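You operate a simulated robot arm through the tools that you are given. There is no shell and no other tool. Be economical: measure what you need, move in short steps, check, and stop when the job is done.

Carry out the task below with a simulated two-armed robot. There is one attempt and no reset: what you move stays moved.

Task
Count the wax lumps on the top of the plywood table, then put as many of the leather wedges from the top of the plywood table on top of the flat blue dish. Then put the yellow sponge on the top of the yellow table away on the top of the blue table. Then open the frame box lid. Do these in the order given.

It is judged by the outcome, as a careful person would: the job done as asked, and still so three seconds after it is handed in. It fails if anything else is knocked over, pushed out of place, dropped, spilled or broken. Lids that push on must go on centred and level and be pressed home; caps that screw on are set level and turned clockwise until they are tight.

Robot
Two 7-joint arms with two-finger parallel grippers on one trunk, on a base that drives. Base frame: it is fixed to the floor where the robot stands at the start and does not move with it; the origin is under the middle of the robot, x ahead of it, y to its left, z up; the surface under the hand at the start is at about z = 740. Units: mm, rad, N and s.
The left shoulder is at the start at [70, 130, 1062], the right one opposite. With the tool pointing down near the work surface each hand reaches from about 200 to 520 mm from the robot's upright axis, wherever it stands, measured 20 degrees to its own side. Places, roughly: frame box lid [-900, 4400, 900]; top of the blue table [-5400, 4300, 800]; yellow sponge [-750, 3750, 750]. Payload 1.57 kg a hand.
The TCP of each hand is the grasp point between the finger pads, 30 mm short of the fingertips. In the tool frame z runs along the fingers and y along their closing line. Largest opening 80 mm; finger width 17, thickness 12; the body of the gripper, 40 by 82 mm, starts 80 mm behind the TCP.
Orientation is told as [roll, pitch, yaw] about the base's x, y, z axes, in that order, counted from this pose: with the fingers straight down and closing along the base's y, the tool's x points along the base's -x, its y along +y and its z along -z.

Tools
- The arms move only by the tool move_arm. It takes "left_series", "right_series" or both (then of equal length, played together; a hand with none holds still); each is a list of rows, each a list of 3 entries, a list of its own where there are three numbers: the shift along the base's x, y, z in mm, then the turn, a rotation vector about the base's x, y, z in rad, then the gripper command, from -1 (shut) to 1 (fully open), values between in proportion. In form: [[[x, y, z], [rx, ry, rz], gripper], ...]. A call has 1 to 20 rows; each row shifts and turns the commanded pose from where the row before left it. Rows are played at 5 a second. More than 50 mm and 0.15 rad between two rows, or a gripper value outside its range, and nothing of the call is played. A pose out of reach is approached as far as the arm can. The call stops where the force on the tool passes 40 N (or 10 N more than at its start, if that is more) or the arm is blocked; 0.2 s more then pass. Each finger travels about 108 mm/s and halts on what it meets, pressing with about 23 N; the grip force reading is that of the motor and also rises with nothing between the fingers. The clock runs only during rows and for 0.2 s after the last one: add rows that do not move to give the fingers time. The reply holds the time, the measured pose of the TCP, the force on the tool along the base axes, the opening and the grip force, in the units named above and with some noise, with the torque about the TCP (base axes, N m) and any sound that the robot's microphone picked up, and new pictures: "pictures" is both (left out), scene, wrist or none (wrist: the cameras of the hands that moved).
- Cameras (640 x 400 px; columns grow to the right, rows downward): "scene" is now at [131.4, 25.3, 1289.7]; the picture's right is [0.30, -0.95, 0.00], its down [-0.59, -0.18, -0.79] and it looks along [0.75, 0.24, -0.61] (base axes); focal length 256 px, centre (320, 200). "left" rides on the left gripper at [72, 7, -122] in its tool frame; the picture's right is [-0.09, 1.00, 0.00], its down [-0.84, -0.08, -0.54] and it looks along [-0.54, -0.05, 0.84] (tool axes); focal length 238 px, centre (320, 200). "right" rides on the right gripper at [72, -7, -122] in its tool frame; the picture's right is [0.09, 1.00, 0.00], its down [-0.84, 0.08, -0.54] and it looks along [-0.54, 0.05, 0.84] (tool axes); focal length 238 px, centre (320, 200).
- lift_body(by): slides the trunk up (or, below 0, down) by that many mm; the arms and the scene camera ride with it, the base frame stays. It gives what a move gives, with no picture.
- steer(legs): drives the robot by 1 to 6 legs, each [ahead, left, turn to the left] in mm, mm and rad, along the robot's own axes; the way and the turn of a leg run together, so that a leg with both is an arc; at most 1500 mm and 3.142 rad a leg. The arms and the cameras ride along, it lands a little off, and it stops where it bumps. It gives what a move gives, and a new picture of the scene camera.
- aim_head(pan, tilt): turns the head with the scene camera to pan (to the left, within 1.501 rad either way) and tilt (down, from -0.506 to 1.204), counted from straight ahead of the robot. It gives what a move gives, and a new picture of the scene camera.
- pixel_to_xyz(camera, pixels): there is no depth. For up to 12 entries [column, row, z] of the newest picture of that camera ("zoom" is the newest enlarged one), the place [x, y] in the base frame at which the ray of that pixel passes the height z, good to about 2 mm. No time passes.
- inspect(camera, box): a new picture of the part [left, top, right, bottom] of that camera's present view, enlarged. No time passes.
- hand_in(): hands the job in; it is judged then, once.

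Work in short steps. Measure before you move; look again where a grasp or a placing could have gone wrong, and mend it. You have 110 turns and 260 pictures in all, those below and enlarged ones among them. Open the grippers and draw the arms clear of the work before you hand the job in, unless the task says otherwise; then end with one line.

The tools are called after "Emit:" as a command line: name --argument value ..., lists and objects as JSON in quotes. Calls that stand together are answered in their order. move_arm: Moves the arms, as the interface text tells. Its arguments: {"type":"object","properties":{"left_series":{"type":"array"},"right_series":{"type":"array"},"pictures":{"type":"string","enum":["both","scene","wrist","none"]}},"required":[]} The other tools are called the same way: lift_body (by) slides the trunk up or down; steer (legs) drives the base; aim_head (pan, tilt) turns the head that bears the scene camera; pixel_to_xyz (camera, pixels) gives the place at which the rays of pixels pass given heights; inspect (camera, box) takes an enlarged picture of a part of a camera's view; hand_in () hands the job in.

At the start:

```text
time: 0.0
left_position: [279.3, 173.3, 1021.5]
left_tool_rot: [-0.001, 0.0, 0.0]
left_force: [0.1, -1.0, -1.2]
left_torque: [0.0, 0.01, -0.02]
left_opening: 79.9
left_grip_force: 0.0
right_position: [421.4, -98.6, 1058.3]
right_tool_rot: [0.0, -0.002, 0.0]
right_force: [0.0, -0.3, 0.0]
right_torque: [0.0, -0.04, -0.03]
right_opening: 79.8
right_grip_force: 0.1
trunk travel left (down, up): [-700.0, 240.0]
robot x, y, heading: [1.2, -1.2, -0.0]
head pan, tilt: [0.305, 0.661]
```

scene: 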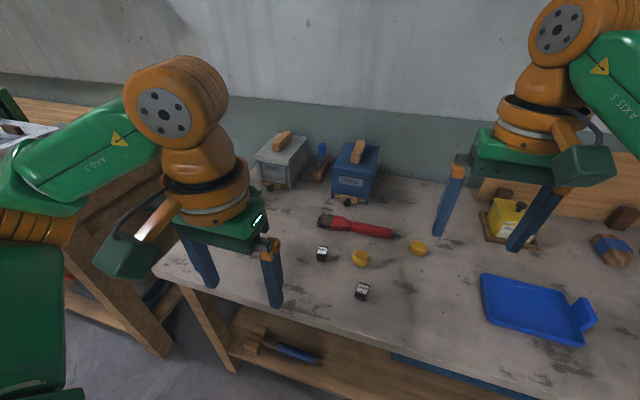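
right: 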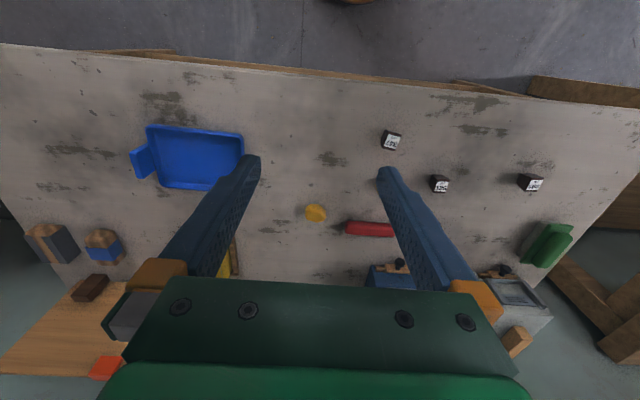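
left: 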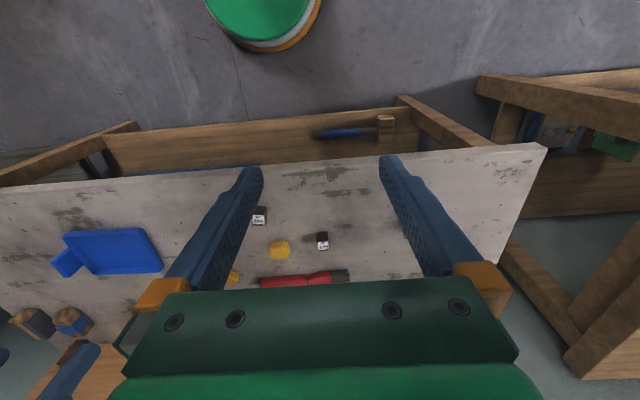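

The table ahead holds yellow lumps at (361,258), (418,248), brown wedge-like items near (505,192), (622,217), (612,250), and a blue dish at (535,308). I pan the head right to see the rest of the table.

Emit:
aim_head --pan -0.5 --tilt 0.7

Emit:
aim_head --pan 0.0 --tilt 0.75

```text
time: 1.1
left_position: [279.3, 173.6, 1020.9]
left_tool_rot: [0.0, -0.001, 0.0]
left_force: [0.2, -0.4, 0.0]
left_torque: [-0.02, -0.03, -0.02]
left_opening: 80.0
left_grip_force: 0.0
right_position: [422.0, -98.3, 1059.8]
right_tool_rot: [0.001, -0.002, 0.0]
right_force: [-0.3, -0.5, 0.5]
right_torque: [0.03, 0.0, -0.01]
right_opening: 79.9
right_grip_force: 0.0
trunk travel left (down, up): [-700.0, 240.0]
robot x, y, heading: [-2.5, 2.9, 0.0]
head pan, tilt: [-0.499, 0.7]
```

scene: 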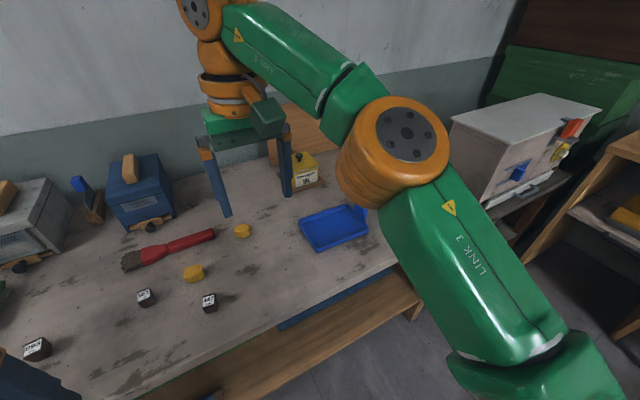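

```text
time: 2.1
left_position: [278.9, 173.3, 1021.8]
left_tool_rot: [0.001, 0.0, 0.001]
left_force: [-0.2, -0.1, -0.8]
left_torque: [-0.01, -0.03, 0.0]
left_opening: 80.0
left_grip_force: 0.0
right_position: [422.0, -98.8, 1058.6]
right_tool_rot: [0.0, -0.003, 0.0]
right_force: [-0.5, 0.0, 0.4]
right_torque: [0.04, 0.0, 0.0]
right_opening: 80.2
right_grip_force: 0.1
trunk travel left (down, up): [-700.0, 240.0]
robot x, y, heading: [0.4, 3.5, 0.002]
head pan, tilt: [0.0, 0.75]
```

scene: 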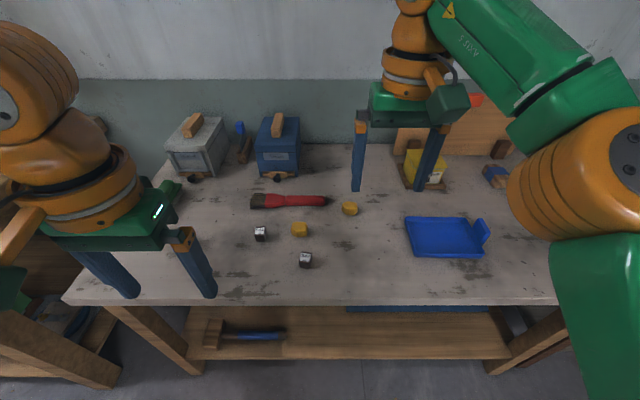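

I enlarge the table's objects to identify the wax lumps and leather wedges (labelled items at (260,234), (305,260), yellow ones at (300,229), (350,208)).

Emit:
inspect --camera "scene" --box '[220, 180, 380, 280]'

Emit:
inspect --camera "scene" --box '[380, 100, 540, 200]'

Emit:
inspect --camera "right" --box '[0, 180, 240, 330]'

Emit:
inspect --camera "right" --box '[360, 110, 600, 290]'

```text
4.00 times, centred on (300, 230) of scene
```

zoom: 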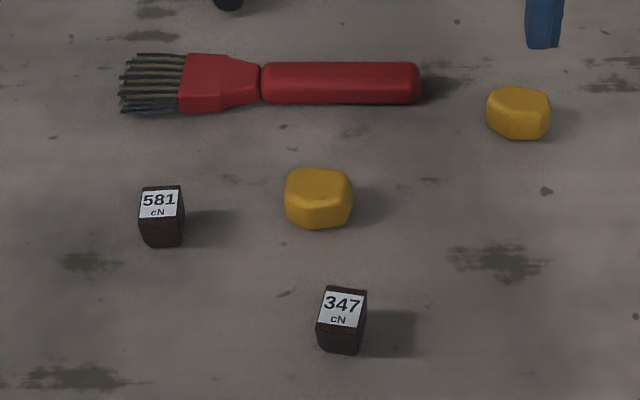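

```text
4.00 times, centred on (460, 150) of scene
```

zoom: 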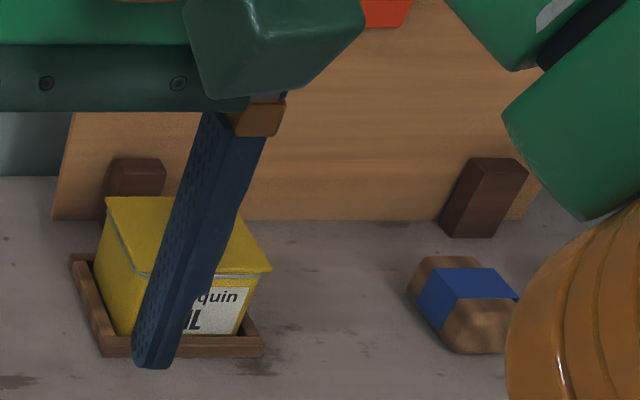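

```text
2.67 times, centred on (120, 255) of right
```

zoom: 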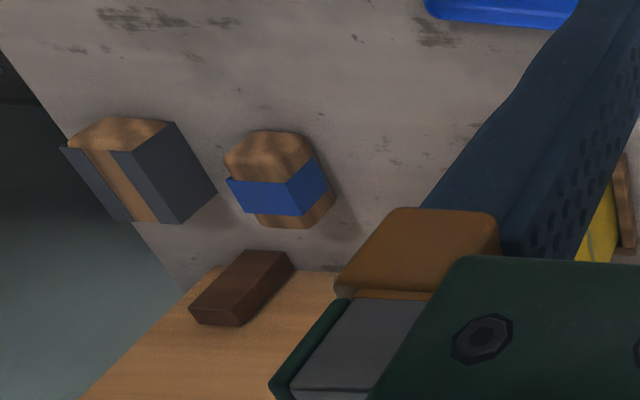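

```text
2.22 times, centred on (480, 200) of right
```

zoom: 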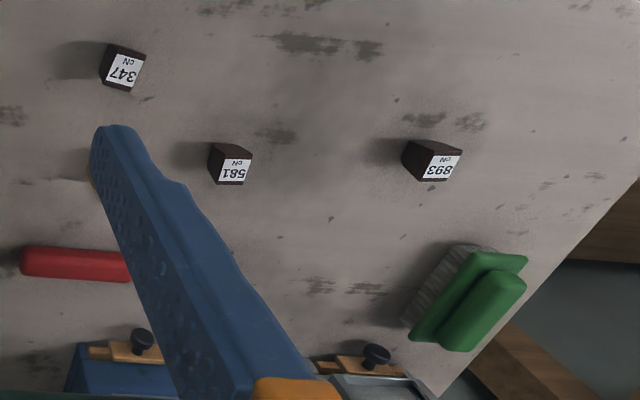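

The labelled dark brown blocks (347, 581, 893 cN) look like the leather wedges; two yellow wax lumps seen so far. I lift the trunk and look from above for hidden lumps behind boxes.

Emit:
lift_body --by 230

Emit:
aim_head --pan 0.3 --tilt 0.85

Emit:
aim_head --pan -0.3 --tilt 0.85

```text
time: 4.5
left_position: [279.7, 172.6, 1251.1]
left_tool_rot: [0.0, 0.001, -0.001]
left_force: [0.2, 0.6, 0.0]
left_torque: [-0.01, -0.02, -0.04]
left_opening: 80.0
left_grip_force: 0.1
right_position: [422.4, -99.1, 1288.5]
right_tool_rot: [-0.001, -0.003, -0.001]
right_force: [0.7, 0.3, -0.8]
right_torque: [0.0, 0.0, 0.05]
right_opening: 80.0
right_grip_force: 0.0
trunk travel left (down, up): [-930.0, 10.0]
robot x, y, heading: [-0.6, 0.5, 0.002]
head pan, tilt: [0.0, 0.75]
```

```text
time: 5.3
left_position: [278.8, 173.0, 1250.6]
left_tool_rot: [-0.002, 0.0, -0.001]
left_force: [-0.1, -0.4, -0.5]
left_torque: [0.0, -0.03, 0.0]
left_opening: 80.1
left_grip_force: 0.1
right_position: [421.7, -98.4, 1289.1]
right_tool_rot: [0.001, -0.002, 0.001]
right_force: [-0.3, -0.6, 0.0]
right_torque: [0.01, -0.02, -0.03]
right_opening: 79.9
right_grip_force: 0.2
trunk travel left (down, up): [-930.0, 10.0]
robot x, y, heading: [-1.4, -0.1, 0.0]
head pan, tilt: [0.3, 0.85]
```

scene: 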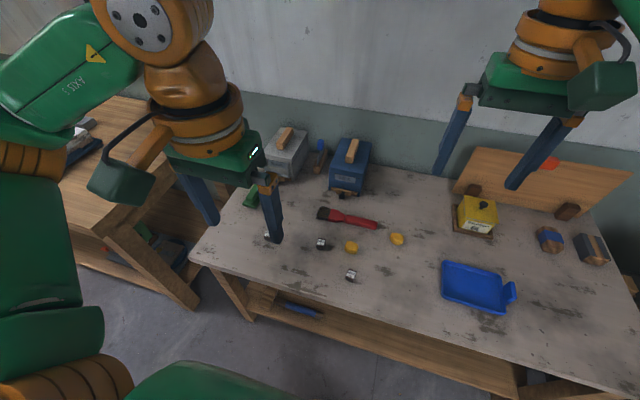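

```text
time: 6.3
left_position: [279.4, 172.3, 1250.6]
left_tool_rot: [0.001, 0.001, -0.002]
left_force: [-0.6, 0.2, -0.2]
left_torque: [0.03, 0.05, -0.01]
left_opening: 80.1
left_grip_force: 0.1
right_position: [422.5, -98.6, 1288.1]
right_tool_rot: [0.001, -0.001, 0.0]
right_force: [0.1, -1.0, -0.3]
right_torque: [0.02, 0.0, -0.06]
right_opening: 80.1
right_grip_force: 0.1
trunk travel left (down, up): [-930.0, 10.0]
robot x, y, heading: [2.3, 1.1, -0.0]
head pan, tilt: [-0.3, 0.85]
```

scene: 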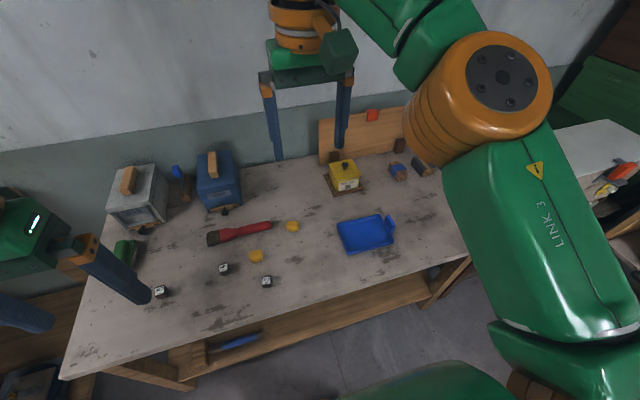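

Two wax lumps are visible, but the leaning board at (360,135) could hide something behind it. I look closer, also with the raised wrist camera.

Emit:
inspect --camera "scene" --box '[290, 90, 450, 190]'

Emit:
inspect --camera "right" --box '[0, 0, 640, 400]'

```text
4.00 times, centred on (370, 140) of scene
```

zoom: 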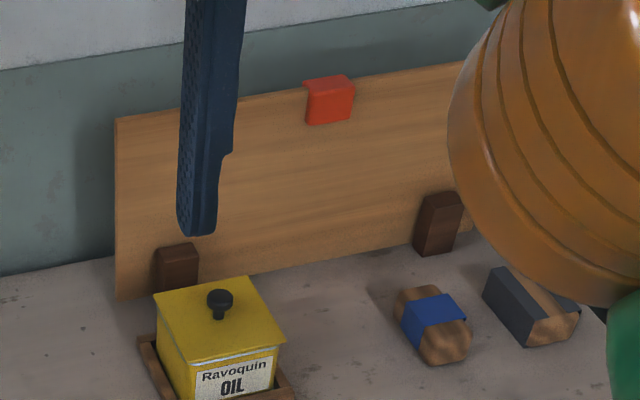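

```text
1.00 times, centred on (320, 200) of right (not enlarged: the box is as wide or as high as the picture)
```

zoom: 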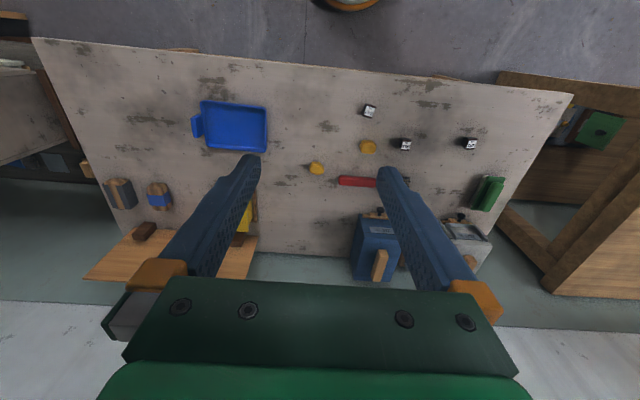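

The board is an upright screen that could hide lumps. I measure positions of the screen and the objects.

Emit:
pixel_to_xyz --camera "scene" --pixels '[[319, 165, 740], [319, 120, 900], [268, 283, 765], [225, 268, 765], [257, 257, 750], [293, 226, 750], [339, 223, 745], [348, 255, 745], [394, 244, 745], [386, 217, 745], [162, 291, 765]]'

Emit:
inspect --camera "scene" --box '[300, 190, 420, 265]'

```text
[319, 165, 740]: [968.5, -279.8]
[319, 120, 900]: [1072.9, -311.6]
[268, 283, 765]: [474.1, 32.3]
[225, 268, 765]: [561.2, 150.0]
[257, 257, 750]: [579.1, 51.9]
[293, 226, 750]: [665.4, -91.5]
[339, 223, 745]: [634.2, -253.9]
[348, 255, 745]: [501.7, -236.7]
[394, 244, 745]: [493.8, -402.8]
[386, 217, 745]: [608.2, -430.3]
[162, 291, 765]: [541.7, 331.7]
```

```text
5.33 times, centred on (360, 228) of scene
```

zoom: 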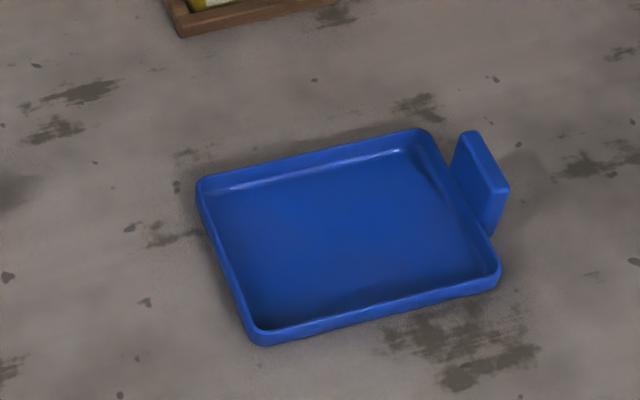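

The screen's left foot stands near x≈970. I extend the right hand up and forward to look over the screen with its camera.

Emit:
pixel_to_xyz --camera "scene" --pixels '[[230, 340, 740], [350, 298, 740], [450, 260, 740], [80, 380, 740]]'

Emit:
move_arm --right_series '[[[50, -30, 20], [0, 0, 0], 1], [[50, -30, 20], [0, 0, 0], 1], [[50, -30, 20], [0, 0, 0], 1], [[50, -30, 20], [0, 0, 0], 1], [[50, -30, 20], [0, 0, 0], 1], [[50, -30, 0], [0, 0, 0], 1], [[0, 0, 0], [0, 0, 0], 1]]' --pictures "both"

```text
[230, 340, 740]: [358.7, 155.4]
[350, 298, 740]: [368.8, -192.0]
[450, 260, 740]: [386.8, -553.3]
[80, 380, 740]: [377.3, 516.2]
```

```text
refused: row 1 steps farther than a row can; nothing moved
```

Row too long; smaller steps.

Emit:
move_arm --right_series '[[[40, -25, 10], [0, 0, 0], 1], [[40, -25, 10], [0, 0, 0], 1], [[40, -25, 10], [0, 0, 0], 1], [[40, -25, 10], [0, 0, 0], 1], [[40, -25, 10], [0, 0, 0], 1], [[40, -25, 0], [0, 0, 0], 1], [[40, -25, 0], [0, 0, 0], 1], [[0, 0, 0], [0, 0, 0], 1]]' --pictures "both"

```text
time: 8.1
left_position: [279.3, 173.1, 1251.0]
left_tool_rot: [-0.003, 0.002, 0.0]
left_force: [0.7, 0.4, 0.3]
left_torque: [0.0, 0.02, -0.01]
left_opening: 80.2
left_grip_force: 0.1
right_position: [453.5, -189.5, 1261.6]
right_tool_rot: [-0.004, -0.001, 0.002]
right_force: [0.0, 0.1, 0.1]
right_torque: [0.03, 0.02, 0.02]
right_opening: 79.7
right_grip_force: 0.2
right hand out of reach, approached as far as the arm can: row 1, 2, 3, 4, 5, 6, 7
trunk travel left (down, up): [-930.0, 10.0]
robot x, y, heading: [-1.9, 2.3, -0.0]
head pan, tilt: [-0.3, 0.85]
```

scene: 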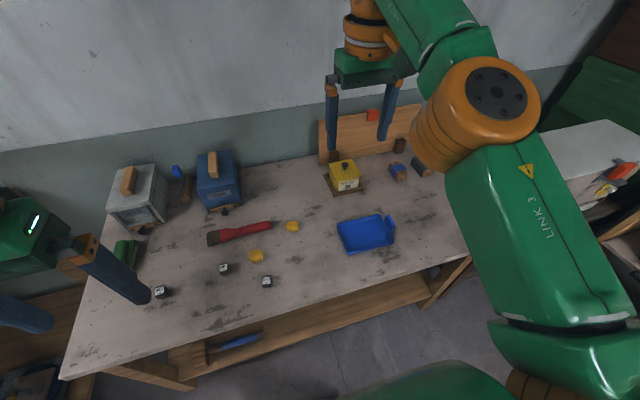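
right: 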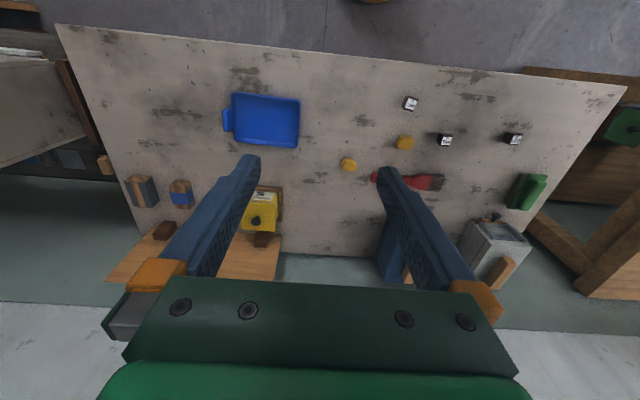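

The arm can't reach further. I measure the strip of table behind the screen: table back edge near (330,255), screen feet (262,240), right end at (108,290).

Emit:
pixel_to_xyz --camera "right" --pixels '[[320, 255, 740], [150, 226, 740], [262, 246, 740], [60, 28, 740], [133, 206, 740], [105, 280, 900], [70, 55, 740], [278, 282, 900]]'

Emit:
inspect --camera "right" --box '[90, 170, 330, 320]'

Emit:
aim_head --pan -1.2 --tilt 0.8

```text
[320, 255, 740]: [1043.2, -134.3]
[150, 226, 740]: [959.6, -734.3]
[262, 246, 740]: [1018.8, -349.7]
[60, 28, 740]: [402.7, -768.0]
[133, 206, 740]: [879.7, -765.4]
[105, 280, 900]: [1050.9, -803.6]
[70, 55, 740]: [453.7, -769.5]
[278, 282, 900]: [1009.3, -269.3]
```

```text
2.67 times, centred on (210, 245) of right
```

zoom: 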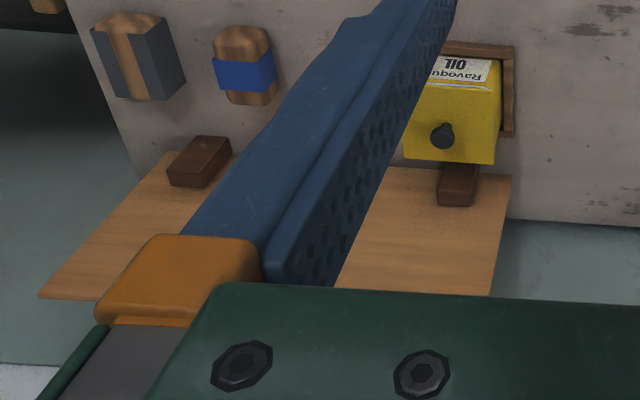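

```text
time: 9.3
left_position: [280.0, 172.6, 1251.0]
left_tool_rot: [0.002, 0.001, 0.0]
left_force: [0.3, 0.2, -0.8]
left_torque: [0.01, 0.0, -0.04]
left_opening: 79.8
left_grip_force: 0.1
right_position: [452.5, -189.8, 1262.4]
right_tool_rot: [-0.001, -0.003, 0.002]
right_force: [0.8, 0.2, 0.8]
right_torque: [0.0, 0.03, -0.02]
right_opening: 79.9
right_grip_force: 0.1
trunk travel left (down, up): [-930.0, 10.0]
robot x, y, heading: [-1.9, -0.5, 0.0]
head pan, tilt: [-1.201, 0.799]
```

scene: 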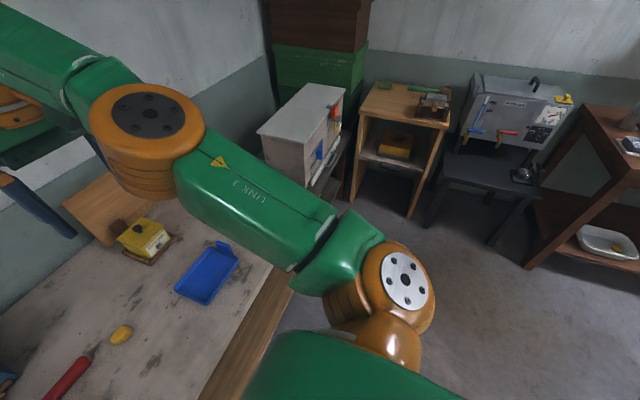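

The strip behind the screen (x≈985–1045) is still hidden. I look straight down to see how far the base can go ahead before the table edge (x≈355).

Emit:
aim_head --pan -0.2 --tilt 1.2

Emit:
pixel_to_xyz --camera "right" --pixels '[[0, 165, 740], [75, 130, 740], [90, 135, 740], [0, 60, 740], [0, 165, 500]]'

```text
time: 10.6
left_position: [278.4, 173.0, 1250.3]
left_tool_rot: [0.0, 0.0, 0.0]
left_force: [-0.4, 0.2, -1.1]
left_torque: [-0.02, 0.01, 0.0]
left_opening: 80.3
left_grip_force: 0.0
right_position: [451.8, -189.4, 1261.2]
right_tool_rot: [0.001, -0.002, 0.002]
right_force: [-0.2, 0.0, 1.1]
right_torque: [0.02, 0.0, -0.01]
right_opening: 80.0
right_grip_force: 0.1
trunk travel left (down, up): [-930.0, 10.0]
robot x, y, heading: [-3.0, -0.7, -0.003]
head pan, tilt: [-0.201, 1.201]
```

scene: 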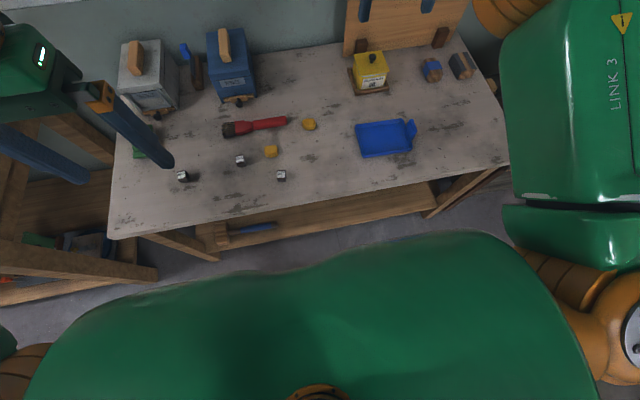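

```text
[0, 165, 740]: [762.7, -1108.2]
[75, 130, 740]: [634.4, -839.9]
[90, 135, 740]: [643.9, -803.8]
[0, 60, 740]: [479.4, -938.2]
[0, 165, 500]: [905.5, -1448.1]
```

The trunk front seems to have clearance to the table edge; I drive ahead 120 mm, which is also needed for reaching the wedges.

Emit:
steer --legs '[[100, 0, 0]]'

```text
time: 11.7
left_position: [372.2, 172.4, 1253.2]
left_tool_rot: [0.0, -0.008, 0.0]
left_force: [0.5, -0.2, -0.9]
left_torque: [0.01, -0.05, -0.02]
left_opening: 79.8
left_grip_force: 0.1
right_position: [544.8, -191.6, 1265.8]
right_tool_rot: [-0.001, -0.011, 0.0]
right_force: [-0.3, 0.1, -0.2]
right_torque: [0.01, -0.02, -0.02]
right_opening: 79.8
right_grip_force: 0.0
trunk travel left (down, up): [-930.0, 10.0]
robot x, y, heading: [97.8, 1.2, -0.005]
head pan, tilt: [-0.201, 1.201]
```

scene: 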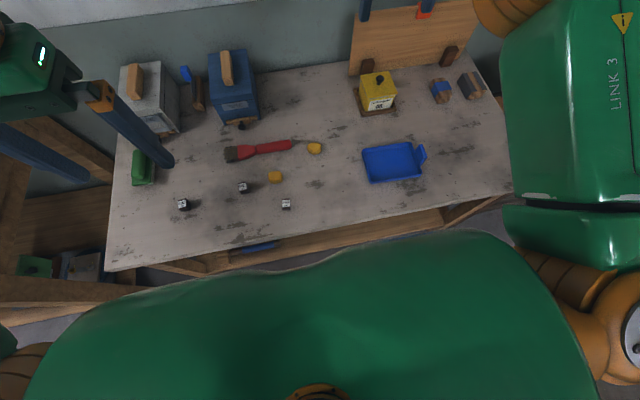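

Clearance remains. I edge 45 mm nearer, then yaw the right hand by 180° so its camera sits on the far side and can look down behind the screen.

Emit:
steer --legs '[[45, 0, 0]]'

Emit:
move_arm --right_series '[[[-40, 0, -20], [0, 0, 0.15], 1], [[-20, 0, -20], [0, 0, 0.15], 1], [[0, 0, -20], [0, 0, 0.15], 1], [[0, 0, -20], [0, 0, 0.15], 1], [[0, 0, 0], [0, 0, 0.15], 1], [[0, 0, 0], [0, 0, 0.15], 1], [[0, 0, 0], [0, 0, 0.15], 1], [[0, 0, 0], [0, 0, 0.15], 1], [[0, 0, 0], [0, 0, 0.15], 1], [[0, 0, 0], [0, 0, 0.15], 1], [[0, 0, 0], [0, 0, 0.15], 1], [[0, 0, 0], [0, 0, 0.15], 1], [[0, 0, 0], [0, 0, 0.15], 1], [[0, 0, 0], [0, 0, 0.15], 1], [[0, 0, 0], [0, 0, 0.15], 1], [[0, 0, 0], [0, 0, 0.15], 1], [[0, 0, 0], [0, 0, 0.15], 1], [[0, 0, 0], [0, 0, 0.15], 1], [[0, 0, 0], [0, 0, 0.15], 1], [[0, 0, 0], [0, 0, 0.15], 1]]' --pictures "wrist"

```text
time: 12.6
left_position: [416.9, 172.4, 1253.7]
left_tool_rot: [-0.001, -0.007, 0.0]
left_force: [-0.6, 0.4, -0.2]
left_torque: [-0.03, -0.02, -0.03]
left_opening: 79.9
left_grip_force: 0.0
right_position: [589.4, -190.5, 1264.2]
right_tool_rot: [0.0, -0.01, 0.001]
right_force: [0.6, -0.2, 0.1]
right_torque: [0.0, -0.07, 0.0]
right_opening: 80.1
right_grip_force: 0.0
trunk travel left (down, up): [-930.0, 10.0]
robot x, y, heading: [140.5, -0.0, -0.002]
head pan, tilt: [-0.201, 1.201]
```

scene: 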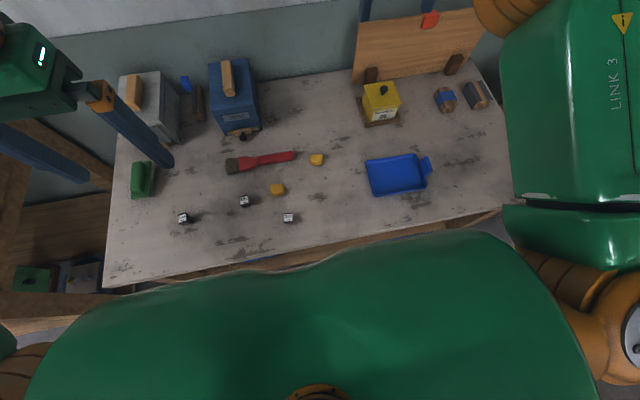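

```text
time: 16.1
left_position: [423.1, 172.2, 1249.9]
left_tool_rot: [-0.002, -0.001, -0.002]
left_force: [0.8, -0.3, -0.2]
left_torque: [0.02, -0.01, 0.02]
left_opening: 79.9
left_grip_force: 0.1
right_position: [296.1, -40.6, 1178.8]
right_tool_rot: [-0.012, 0.01, 2.44]
right_force: [35.0, -4.7, 2.1]
right_torque: [0.56, 4.19, 0.57]
right_opening: 77.6
right_grip_force: 0.0
right hand out of reach, approached as far as the arm can: row 5, 6, 7, 8, 9, 10, 11, 12, 13, 14, 15, 16, 17
trunk travel left (down, up): [-930.0, 10.0]
robot x, y, heading: [146.0, 0.3, -0.005]
head pan, tilt: [-0.201, 1.201]
stopped in row 17 (right hand): the force on the tool passed its limit at 167 N (the readings are from after the stop); the commanded pose is now the measured one
```

right: 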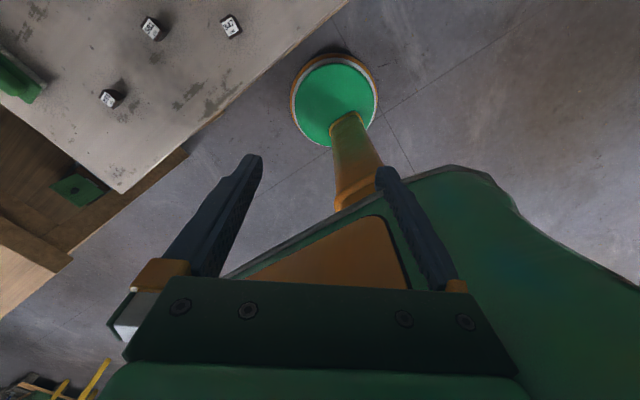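

The hand swung back against the trunk; the commanded yaw + is unfavourable. I undo by yawing back; and measure the base foot visible at (335,100).

Emit:
pixel_to_xyz --camera "right" --pixels '[[335, 100, 0], [292, 100, 0], [378, 95, 0], [335, 58, 0], [335, 100, 200], [292, 100, 200], [378, 95, 200], [200, 130, 740], [120, 190, 740]]'

Emit:
move_arm --right_series '[[[40, 0, 0], [0, 0, -0.15], 1], [[40, 0, 0], [0, 0, -0.15], 1], [[40, -10, 0], [0, 0, -0.15], 1], [[40, -10, 0], [0, 0, -0.15], 1], [[20, -20, 0], [0, 0, -0.15], 1], [[0, -20, 0], [0, 0, -0.15], 1], [[0, -20, 0], [0, 0, -0.15], 1], [[0, -20, 0], [0, 0, -0.15], 1], [[0, -20, 0], [0, 0, -0.15], 1], [[0, 0, 0], [0, 0, -0.15], 1], [[0, 0, 0], [0, 0, -0.15], 1], [[0, 0, 0], [0, 0, -0.15], 1], [[0, 0, 0], [0, 0, -0.15], 1], [[0, 0, 0], [0, 0, -0.15], 1], [[0, 0, 0], [0, 0, -0.15], 1], [[0, 0, 0], [0, 0, -0.15], 1]]' --pictures "wrist"

```text
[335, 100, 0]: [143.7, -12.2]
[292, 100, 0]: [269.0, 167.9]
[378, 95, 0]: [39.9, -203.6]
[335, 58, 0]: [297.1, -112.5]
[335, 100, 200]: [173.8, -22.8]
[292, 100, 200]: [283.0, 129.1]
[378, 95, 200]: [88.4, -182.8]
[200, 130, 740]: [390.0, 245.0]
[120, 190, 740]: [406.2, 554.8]
```

```text
time: 19.5
left_position: [424.6, 172.7, 1250.3]
left_tool_rot: [0.0, 0.002, 0.0]
left_force: [-0.4, 0.6, 0.7]
left_torque: [-0.02, 0.03, 0.04]
left_opening: 79.9
left_grip_force: 0.2
right_position: [402.8, -155.3, 1176.0]
right_tool_rot: [-0.009, 0.008, 0.04]
right_force: [-0.8, -0.1, 0.7]
right_torque: [-0.03, 0.03, -0.01]
right_opening: 80.2
right_grip_force: 0.0
right hand out of reach, approached as far as the arm can: row 1, 2, 3, 4
trunk travel left (down, up): [-930.0, 10.0]
robot x, y, heading: [146.4, -1.0, 0.0]
head pan, tilt: [-0.201, 1.201]
```

right: 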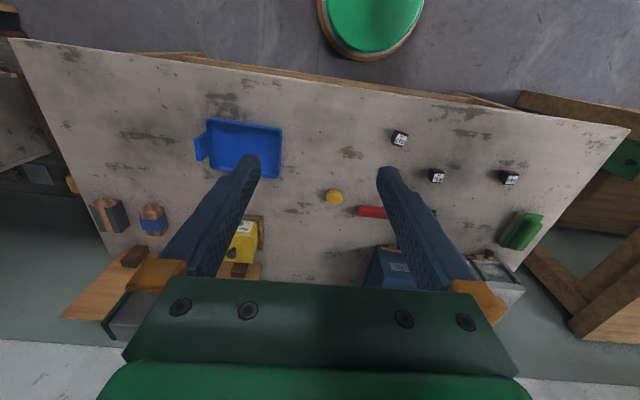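

The foot is close to the shelf, so no further driving. I try yawing the hand the other way.

Emit:
move_arm --right_series '[[[20, -20, 0], [0, 0, -0.15], 1], [[20, -20, 0], [0, 0, -0.15], 1], [[20, -20, 0], [0, 0, -0.15], 1], [[20, -20, 0], [0, 0, -0.15], 1], [[0, 0, 0], [0, 0, -0.15], 1], [[0, 0, 0], [0, 0, -0.15], 1], [[0, 0, 0], [0, 0, -0.15], 1], [[0, 0, 0], [0, 0, -0.15], 1], [[0, 0, 0], [0, 0, -0.15], 1], [[0, 0, 0], [0, 0, -0.15], 1], [[0, 0, 0], [0, 0, -0.15], 1], [[0, 0, 0], [0, 0, -0.15], 1]]' --pictures "wrist"

```text
time: 22.1
left_position: [424.5, 171.6, 1250.4]
left_tool_rot: [-0.001, 0.0, -0.002]
left_force: [0.6, 0.7, -0.6]
left_torque: [-0.02, -0.01, 0.0]
left_opening: 79.9
left_grip_force: 0.0
right_position: [483.2, -234.8, 1175.8]
right_tool_rot: [-0.01, 0.008, -1.76]
right_force: [0.0, -0.3, -1.0]
right_torque: [-0.02, -0.02, 0.01]
right_opening: 80.1
right_grip_force: 0.1
trunk travel left (down, up): [-930.0, 10.0]
robot x, y, heading: [145.3, 1.1, 0.0]
head pan, tilt: [-0.201, 1.201]
```

right: 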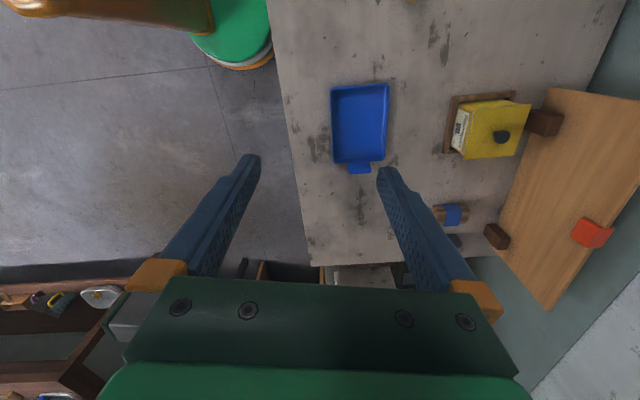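

Negative yaw works freely. I continue to about -π and extend ahead.

Emit:
move_arm --right_series '[[[0, 0, 0], [0, 0, -0.15], 1], [[0, 0, 0], [0, 0, -0.15], 1], [[0, 0, 0], [0, 0, -0.15], 1], [[0, 0, 0], [0, 0, -0.15], 1], [[0, 0, 0], [0, 0, -0.15], 1], [[0, 0, 0], [0, 0, -0.15], 1], [[0, 0, 0], [0, 0, -0.15], 1], [[0, 0, 0], [0, 0, -0.15], 1], [[0, 0, 0], [0, 0, -0.15], 1], [[40, -20, 0], [0, 0, 0], 1], [[40, -20, 0], [0, 0, 0], 1], [[40, -20, 0], [0, 0, 0], 1], [[40, -20, 0], [0, 0, 0], 1]]' --pictures "wrist"

```text
time: 24.9
left_position: [424.4, 174.3, 1249.9]
left_tool_rot: [-0.003, -0.001, 0.001]
left_force: [-0.7, 0.1, 0.2]
left_torque: [0.0, 0.01, -0.03]
left_opening: 80.0
left_grip_force: 0.1
right_position: [610.7, -305.7, 1171.7]
right_tool_rot: [-0.005, 0.009, -3.103]
right_force: [0.1, 0.8, -0.1]
right_torque: [-0.01, 0.0, -0.03]
right_opening: 80.0
right_grip_force: 0.0
right hand out of reach, approached as far as the arm can: row 13
trunk travel left (down, up): [-930.0, 10.0]
robot x, y, heading: [146.7, -1.6, -0.004]
head pan, tilt: [-0.201, 1.201]
```

right: 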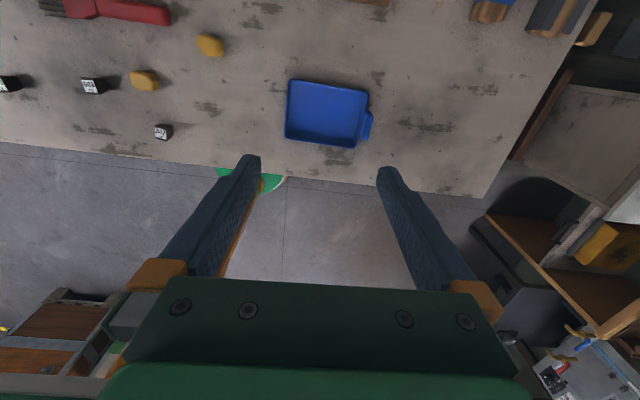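

Now I tilt the fingers forward so the camera looks ahead-down over the screen.

Emit:
move_arm --right_series '[[[28, -20, 4], [0, -0.15, 0], 1], [[28, -20, 8], [0, -0.15, 0], 1], [[28, -20, 12], [0, -0.15, 0], 1], [[26, -20, 16], [0, -0.15, 0], 1], [[24, -20, 20], [0, -0.15, 0], 1], [[20, 0, 20], [0, -0.15, 0], 1], [[0, 0, 0], [0, 0, 0], 1]]' --pictures "wrist"

```text
time: 26.5
left_position: [424.9, 171.9, 1251.1]
left_tool_rot: [-0.001, 0.001, -0.001]
left_force: [0.1, -0.2, -0.5]
left_torque: [0.02, 0.0, 0.02]
left_opening: 80.0
left_grip_force: 0.0
right_position: [732.8, -396.4, 1239.9]
right_tool_rot: [0.035, 0.909, -3.085]
right_force: [-0.4, 0.7, 0.6]
right_torque: [-0.02, 0.01, -0.01]
right_opening: 79.9
right_grip_force: 0.0
right hand out of reach, approached as far as the arm can: row 1, 2, 3, 4, 5
trunk travel left (down, up): [-930.0, 10.0]
robot x, y, heading: [145.6, 1.7, 0.003]
head pan, tilt: [-0.201, 1.201]
```

right: 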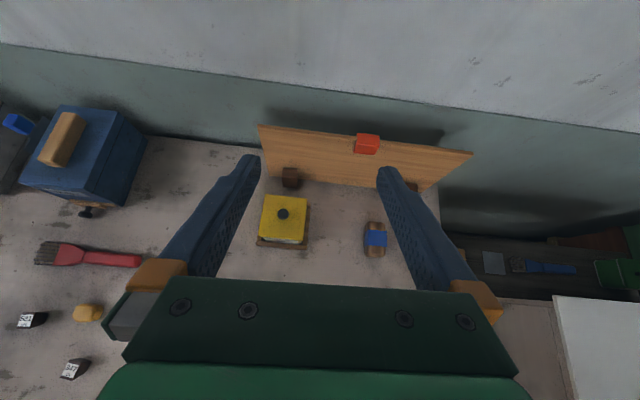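

The view works; I need ~90 mm more reach. Driving 230 mm to the right aligns the shoulder with the screen so the hand can go farther ahead.

Emit:
steer --legs '[[0, -230, 0]]'

Emit:
move_arm --right_series '[[[30, 30, 0], [0, 0.05, 0], 1], [[30, 30, 0], [0, 0.05, 0], 1], [[30, 30, 0], [0, 0.05, 0], 1], [[30, 30, 10], [0, 0.05, 0], 1], [[30, 30, 10], [0, 0.0, 0], 1], [[0, 0, 0], [0, 0, 0], 1]]' --pictures "wrist"

```text
time: 28.3
left_position: [424.3, -59.5, 1249.6]
left_tool_rot: [-0.006, 0.0, -0.002]
left_force: [0.0, 0.0, -0.1]
left_torque: [-0.03, 0.01, 0.0]
left_opening: 80.0
left_grip_force: 0.1
right_position: [731.4, -628.1, 1240.5]
right_tool_rot: [0.039, 0.906, -3.08]
right_force: [1.2, 0.1, 0.6]
right_torque: [0.0, 0.04, 0.01]
right_opening: 80.0
right_grip_force: 0.2
trunk travel left (down, up): [-930.0, 10.0]
robot x, y, heading: [145.1, -234.8, -0.0]
head pan, tilt: [-0.201, 1.201]
```

scene: 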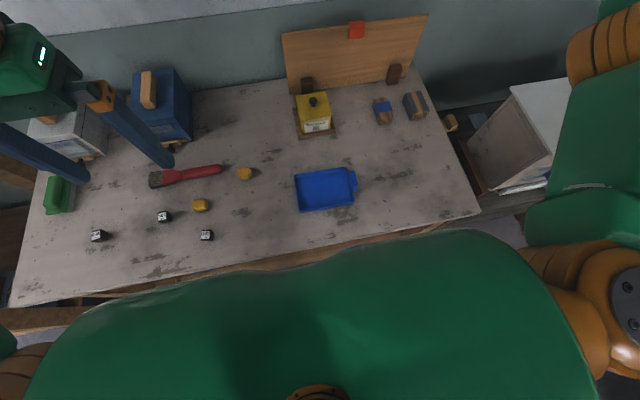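

```text
time: 29.7
left_position: [425.1, -64.5, 1250.9]
left_tool_rot: [-0.001, 0.001, -0.003]
left_force: [-0.4, -0.6, 0.1]
left_torque: [-0.02, -0.01, -0.02]
left_opening: 79.7
left_grip_force: 0.2
right_position: [760.5, -484.2, 1203.0]
right_tool_rot: [0.019, 0.707, -3.097]
right_force: [0.2, -0.4, -0.6]
right_torque: [-0.02, 0.01, -0.03]
right_opening: 79.9
right_grip_force: 0.0
right hand out of reach, approached as far as the arm can: row 1, 2, 3, 4, 5
trunk travel left (down, up): [-930.0, 10.0]
robot x, y, heading: [147.0, -236.3, 0.001]
head pan, tilt: [-0.201, 1.201]
```

right: 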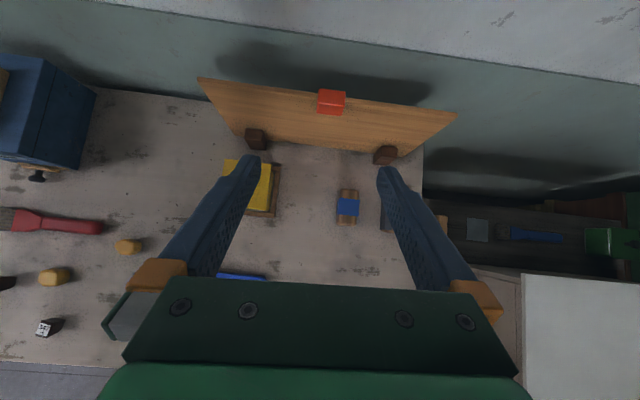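

Nearly there: screen top edge (198,78)-(457,113) still hides about 20 px of the back strip. Turning the robot left 0.6 rad brings the right shoulder ~60 mm nearer.

Emit:
steer --legs '[[0, 0, 0.6]]'

Emit:
move_arm --right_series '[[[20, -40, 0], [0, 0, -0.1], 1], [[20, -40, 0], [0, 0, -0.1], 1], [[20, -40, 0], [0, 0, -0.1], 1], [[20, -40, 0], [0, 0, 0], 1], [[20, -40, 0], [0, 0, 0], 1], [[20, -40, 0], [0, 0, 0], 1], [[0, 0, 0], [0, 0, 0], 1]]' --pictures "wrist"

```text
time: 31.8
left_position: [277.4, 63.5, 1250.1]
left_tool_rot: [0.0, -0.001, 0.604]
left_force: [-0.1, -0.5, 0.5]
left_torque: [0.0, 0.0, -0.01]
left_opening: 79.9
left_grip_force: 0.1
right_position: [791.8, -91.0, 1202.6]
right_tool_rot: [0.02, 0.707, -2.491]
right_force: [0.2, -0.1, 0.2]
right_torque: [-0.01, 0.01, -0.01]
right_opening: 80.1
right_grip_force: 0.1
trunk travel left (down, up): [-930.0, 10.0]
robot x, y, heading: [145.6, -238.3, 0.605]
head pan, tilt: [-0.201, 1.201]
```

scene: 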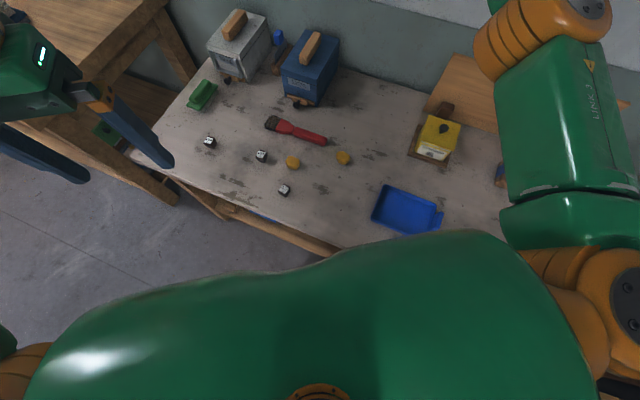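

```text
time: 33.4
left_position: [275.7, 63.7, 1250.7]
left_tool_rot: [-0.002, 0.001, 0.604]
left_force: [-0.3, 0.1, -0.5]
left_torque: [-0.01, -0.03, 0.0]
left_opening: 80.4
left_grip_force: 0.1
right_position: [851.2, -321.5, 1171.3]
right_tool_rot: [0.02, 0.708, -2.789]
right_force: [-0.4, -0.5, -0.2]
right_torque: [-0.03, -0.01, 0.01]
right_opening: 80.1
right_grip_force: 0.1
right hand out of reach, approached as far as the arm can: row 2, 3, 4, 5, 6
trunk travel left (down, up): [-930.0, 10.0]
robot x, y, heading: [143.6, -237.1, 0.601]
head pan, tilt: [-0.201, 1.201]
```

right: 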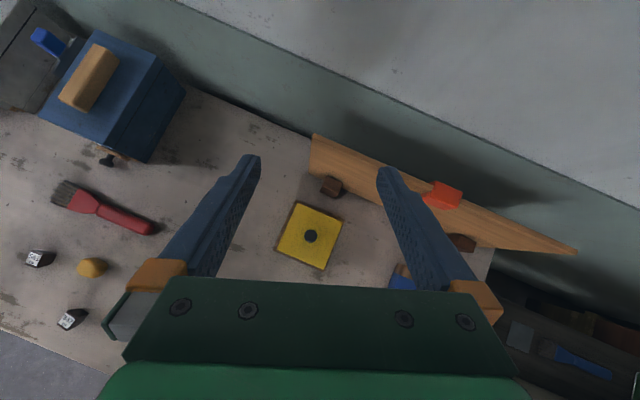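

I measure the screen's geometry from this view: back edge at (250,114), screen bottom left (309,175), top left (312,133).

Emit:
pixel_to_xyz --camera "right" --pixels '[[250, 114, 740], [308, 138, 740], [309, 175, 740], [312, 133, 880], [312, 133, 900], [312, 133, 920], [312, 133, 940], [578, 252, 900], [578, 252, 930], [490, 250, 740]]'

Emit:
inspect --camera "right" --box '[240, 90, 480, 240]'

```text
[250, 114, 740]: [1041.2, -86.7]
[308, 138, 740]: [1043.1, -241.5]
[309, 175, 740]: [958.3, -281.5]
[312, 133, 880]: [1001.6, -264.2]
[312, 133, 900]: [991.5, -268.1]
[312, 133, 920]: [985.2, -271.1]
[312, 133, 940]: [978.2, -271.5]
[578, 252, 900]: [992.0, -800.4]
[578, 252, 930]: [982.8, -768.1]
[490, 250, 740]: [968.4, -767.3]
```

```text
2.67 times, centred on (360, 165) of right
```

zoom: 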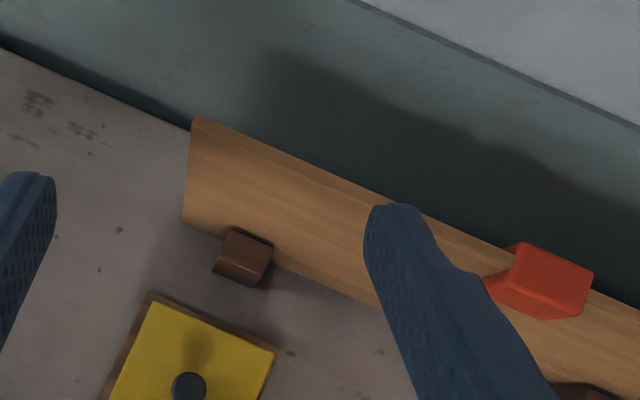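

The screen (top z≈940, back face x≈975) still hides the 70 mm strip to the table's back edge (x≈1043). There are ~50 mm between foot and shelf, so I go 40 mm nearer and stretch the hand higher and farther.

Emit:
steer --legs '[[34, -70, 0.2]]'

Emit:
move_arm --right_series '[[[30, -20, 20], [0, 0, -0.1], 1], [[30, -20, 20], [0, 0, -0.1], 1], [[30, -20, 20], [0, 0, -0.1], 1], [[30, -20, 10], [0, 0, -0.1], 1], [[30, -20, 0], [0, 0, 0], 1], [[0, 0, 0], [0, 0, 0], 1]]' --pictures "wrist"

```text
time: 34.7
left_position: [286.1, 50.1, 1250.3]
left_tool_rot: [0.001, 0.002, 0.807]
left_force: [0.2, -0.5, -1.1]
left_torque: [-0.02, 0.03, -0.02]
left_opening: 80.1
left_grip_force: 0.0
right_position: [925.4, -211.4, 1169.0]
right_tool_rot: [0.018, 0.704, -2.59]
right_force: [0.7, 0.1, 0.2]
right_torque: [-0.03, 0.04, 0.0]
right_opening: 80.0
right_grip_force: 0.0
trunk travel left (down, up): [-930.0, 10.0]
robot x, y, heading: [215.6, -272.8, 0.809]
head pan, tilt: [-0.201, 1.201]
stopped in leg 1: the robot was blocked; the commanded pose is now the measured one
```

scene: 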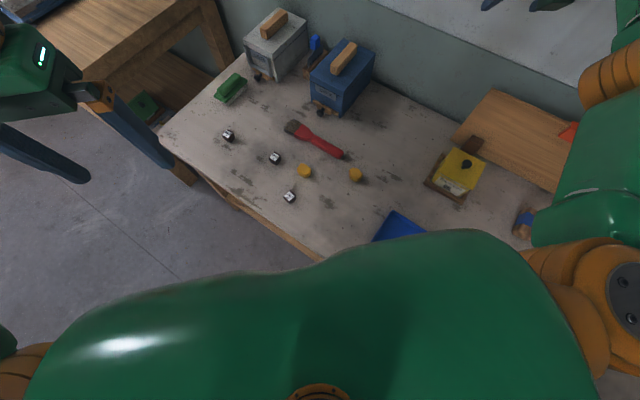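

```text
time: 36.1
left_position: [282.2, 49.9, 1251.0]
left_tool_rot: [-0.001, -0.001, 0.807]
left_force: [0.4, -1.2, -0.3]
left_torque: [-0.02, -0.03, -0.02]
left_opening: 80.1
left_grip_force: 0.2
right_position: [935.7, -265.2, 1221.5]
right_tool_rot: [0.019, 0.708, -2.989]
right_force: [-0.4, -0.5, -1.3]
right_torque: [0.0, 0.02, 0.02]
right_opening: 79.9
right_grip_force: 0.0
right hand out of reach, approached as far as the arm can: row 1, 2, 3, 4, 5
trunk travel left (down, up): [-930.0, 10.0]
robot x, y, heading: [214.2, -268.6, 0.808]
head pan, tilt: [-0.201, 1.201]
```

right: 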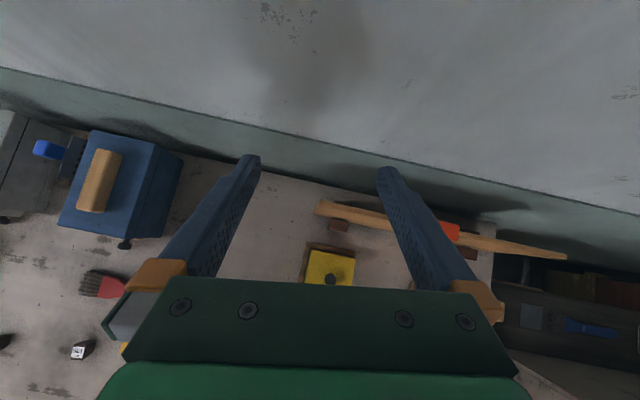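

Blocked lightly at the shelf, but now the strip behind the screen is visible. I zoom in.

Emit:
inspect --camera "right" --box '[270, 150, 530, 310]'

Emit:
inspect --camera "right" --box '[0, 90, 260, 252]'

```text
2.46 times, centred on (400, 230) of right
```

zoom: 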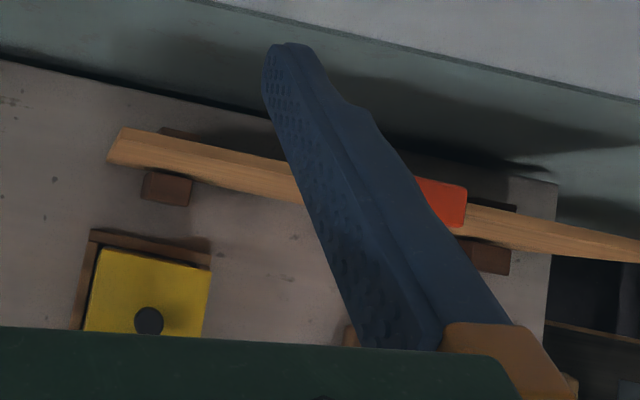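

```text
2.46 times, centred on (130, 171) of right
```

zoom: 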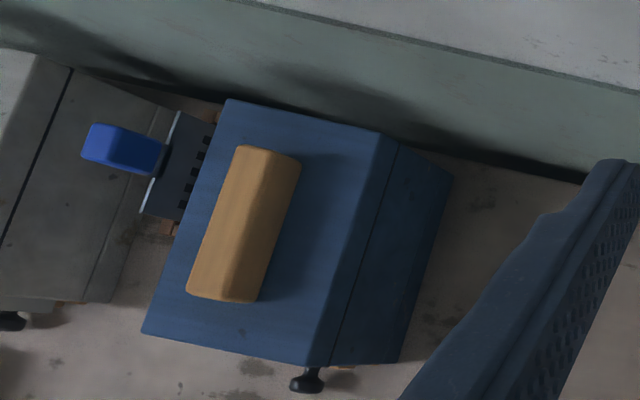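

No lump in the seen parts behind the screen; the finger at (375–445) hides the middle, so I close the gripper and look again.

Emit:
move_arm --right_series '[[[0, 0, 0], [0, 0, 0], -1], [[0, 0, 0], [0, 0, 0], -1], [[0, 0, 0], [0, 0, 0], -1]]' --pictures "none"

Emit:
inspect --camera "right" --box '[290, 150, 530, 300]'

```text
time: 36.9
left_position: [281.2, 51.0, 1250.9]
left_tool_rot: [-0.001, -0.001, 0.806]
left_force: [-0.1, -0.1, -0.3]
left_torque: [0.0, 0.02, 0.01]
left_opening: 80.1
left_grip_force: 0.0
right_position: [936.0, -264.8, 1222.8]
right_tool_rot: [0.018, 0.707, -2.988]
right_force: [0.1, -0.1, 0.7]
right_torque: [-0.01, -0.01, 0.0]
right_opening: 0.0
right_grip_force: 21.5
trunk travel left (down, up): [-930.0, 10.0]
robot x, y, heading: [213.5, -271.3, 0.804]
head pan, tilt: [-0.201, 1.201]
```

```text
2.67 times, centred on (410, 225) of right
```

zoom: 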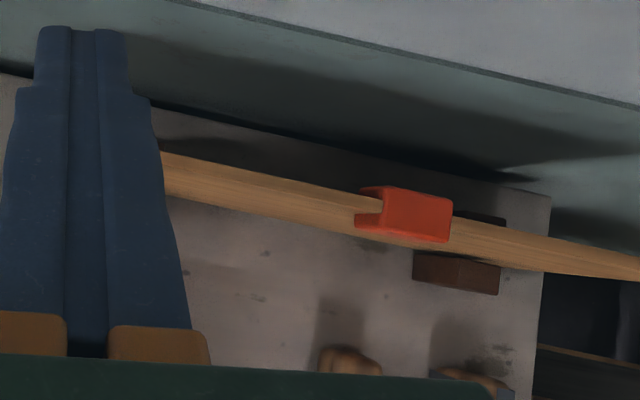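

Behind the screen there is nothing: two wax lumps in all, so two leather wedges go on the dish. I bring the robot back to about (150, 0) heading 0.

Emit:
steer --legs '[[150, 233, 0], [0, 0, -0.805]]'

Emit:
move_arm --right_series '[[[-30, 20, 0], [0.086, 0.1125, 0], 1], [[-30, 20, 0], [0.086, 0.1125, 0], 1], [[-30, 20, 0], [0.086, 0.1125, 0], 1], [[-30, 20, 0], [0.086, 0.1125, 0], 1], [[-30, 20, 0], [0.086, 0.1125, 0], 1], [[-30, 0, 0], [0, 0, 0.15], 1], [[-30, 0, 0], [0, 0, 0.15], 1], [[-30, 0, 0], [0, 0, 0.15], 1], [[0, 0, 0], [0, 0, 0.15], 1], [[0, 0, 0], [0, 0, 0.15], 1], [[0, 0, 0], [0, 0, 0.15], 1], [[0, 0, 0], [0, 0, 0.15], 1], [[0, 0, 0], [0, 0, 0.15], 1], [[0, 0, 0], [0, 0, 0.15], 1], [[0, 0, 0], [0, 0, 0.15], 1], [[0, 0, 0], [0, 0, 0.15], 1], [[0, 0, 0], [0, 0, 0.15], 1], [[0, 0, 0], [0, 0, 0.15], 1]]' --pictures "wrist"

```text
time: 40.9
left_position: [431.5, 169.7, 1250.5]
left_tool_rot: [-0.002, -0.002, 0.012]
left_force: [-0.2, 0.3, -0.1]
left_torque: [0.02, 0.0, -0.03]
left_opening: 80.0
left_grip_force: 0.0
right_position: [665.2, -516.9, 1221.6]
right_tool_rot: [0.022, 0.707, 2.504]
right_force: [-0.5, -0.4, 0.0]
right_torque: [-0.01, -0.01, -0.01]
right_opening: 0.1
right_grip_force: 20.9
trunk travel left (down, up): [-930.0, 10.0]
robot x, y, heading: [153.4, -9.0, 0.011]
head pan, tilt: [-0.201, 1.201]
```

scene: 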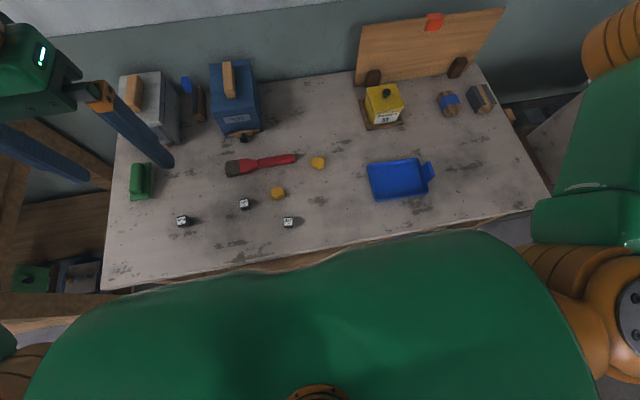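

```text
time: 44.7
left_position: [430.6, 169.8, 1250.0]
left_tool_rot: [-0.001, -0.001, 0.012]
left_force: [0.2, 0.1, 0.6]
left_torque: [0.01, -0.01, 0.01]
left_opening: 80.1
left_grip_force: 0.1
right_position: [438.2, -420.0, 1219.5]
right_tool_rot: [0.01, 0.001, -1.834]
right_force: [0.2, -0.1, 0.8]
right_torque: [0.01, 0.03, 0.02]
right_opening: 79.9
right_grip_force: 0.1
right hand out of reach, approached as far as the arm can: row 8, 16
trunk travel left (down, up): [-930.0, 10.0]
robot x, y, heading: [152.2, -5.7, 0.01]
head pan, tilt: [-0.201, 1.201]
```

right: 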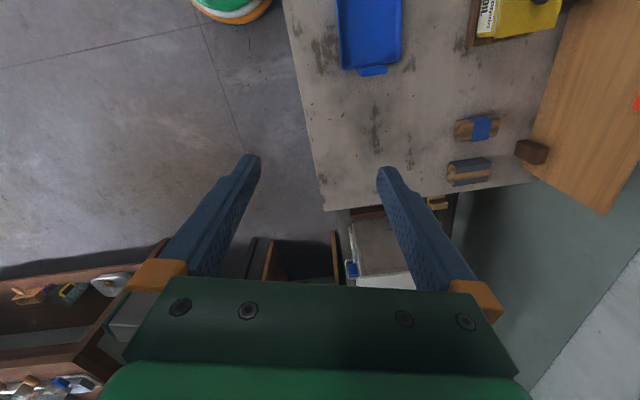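

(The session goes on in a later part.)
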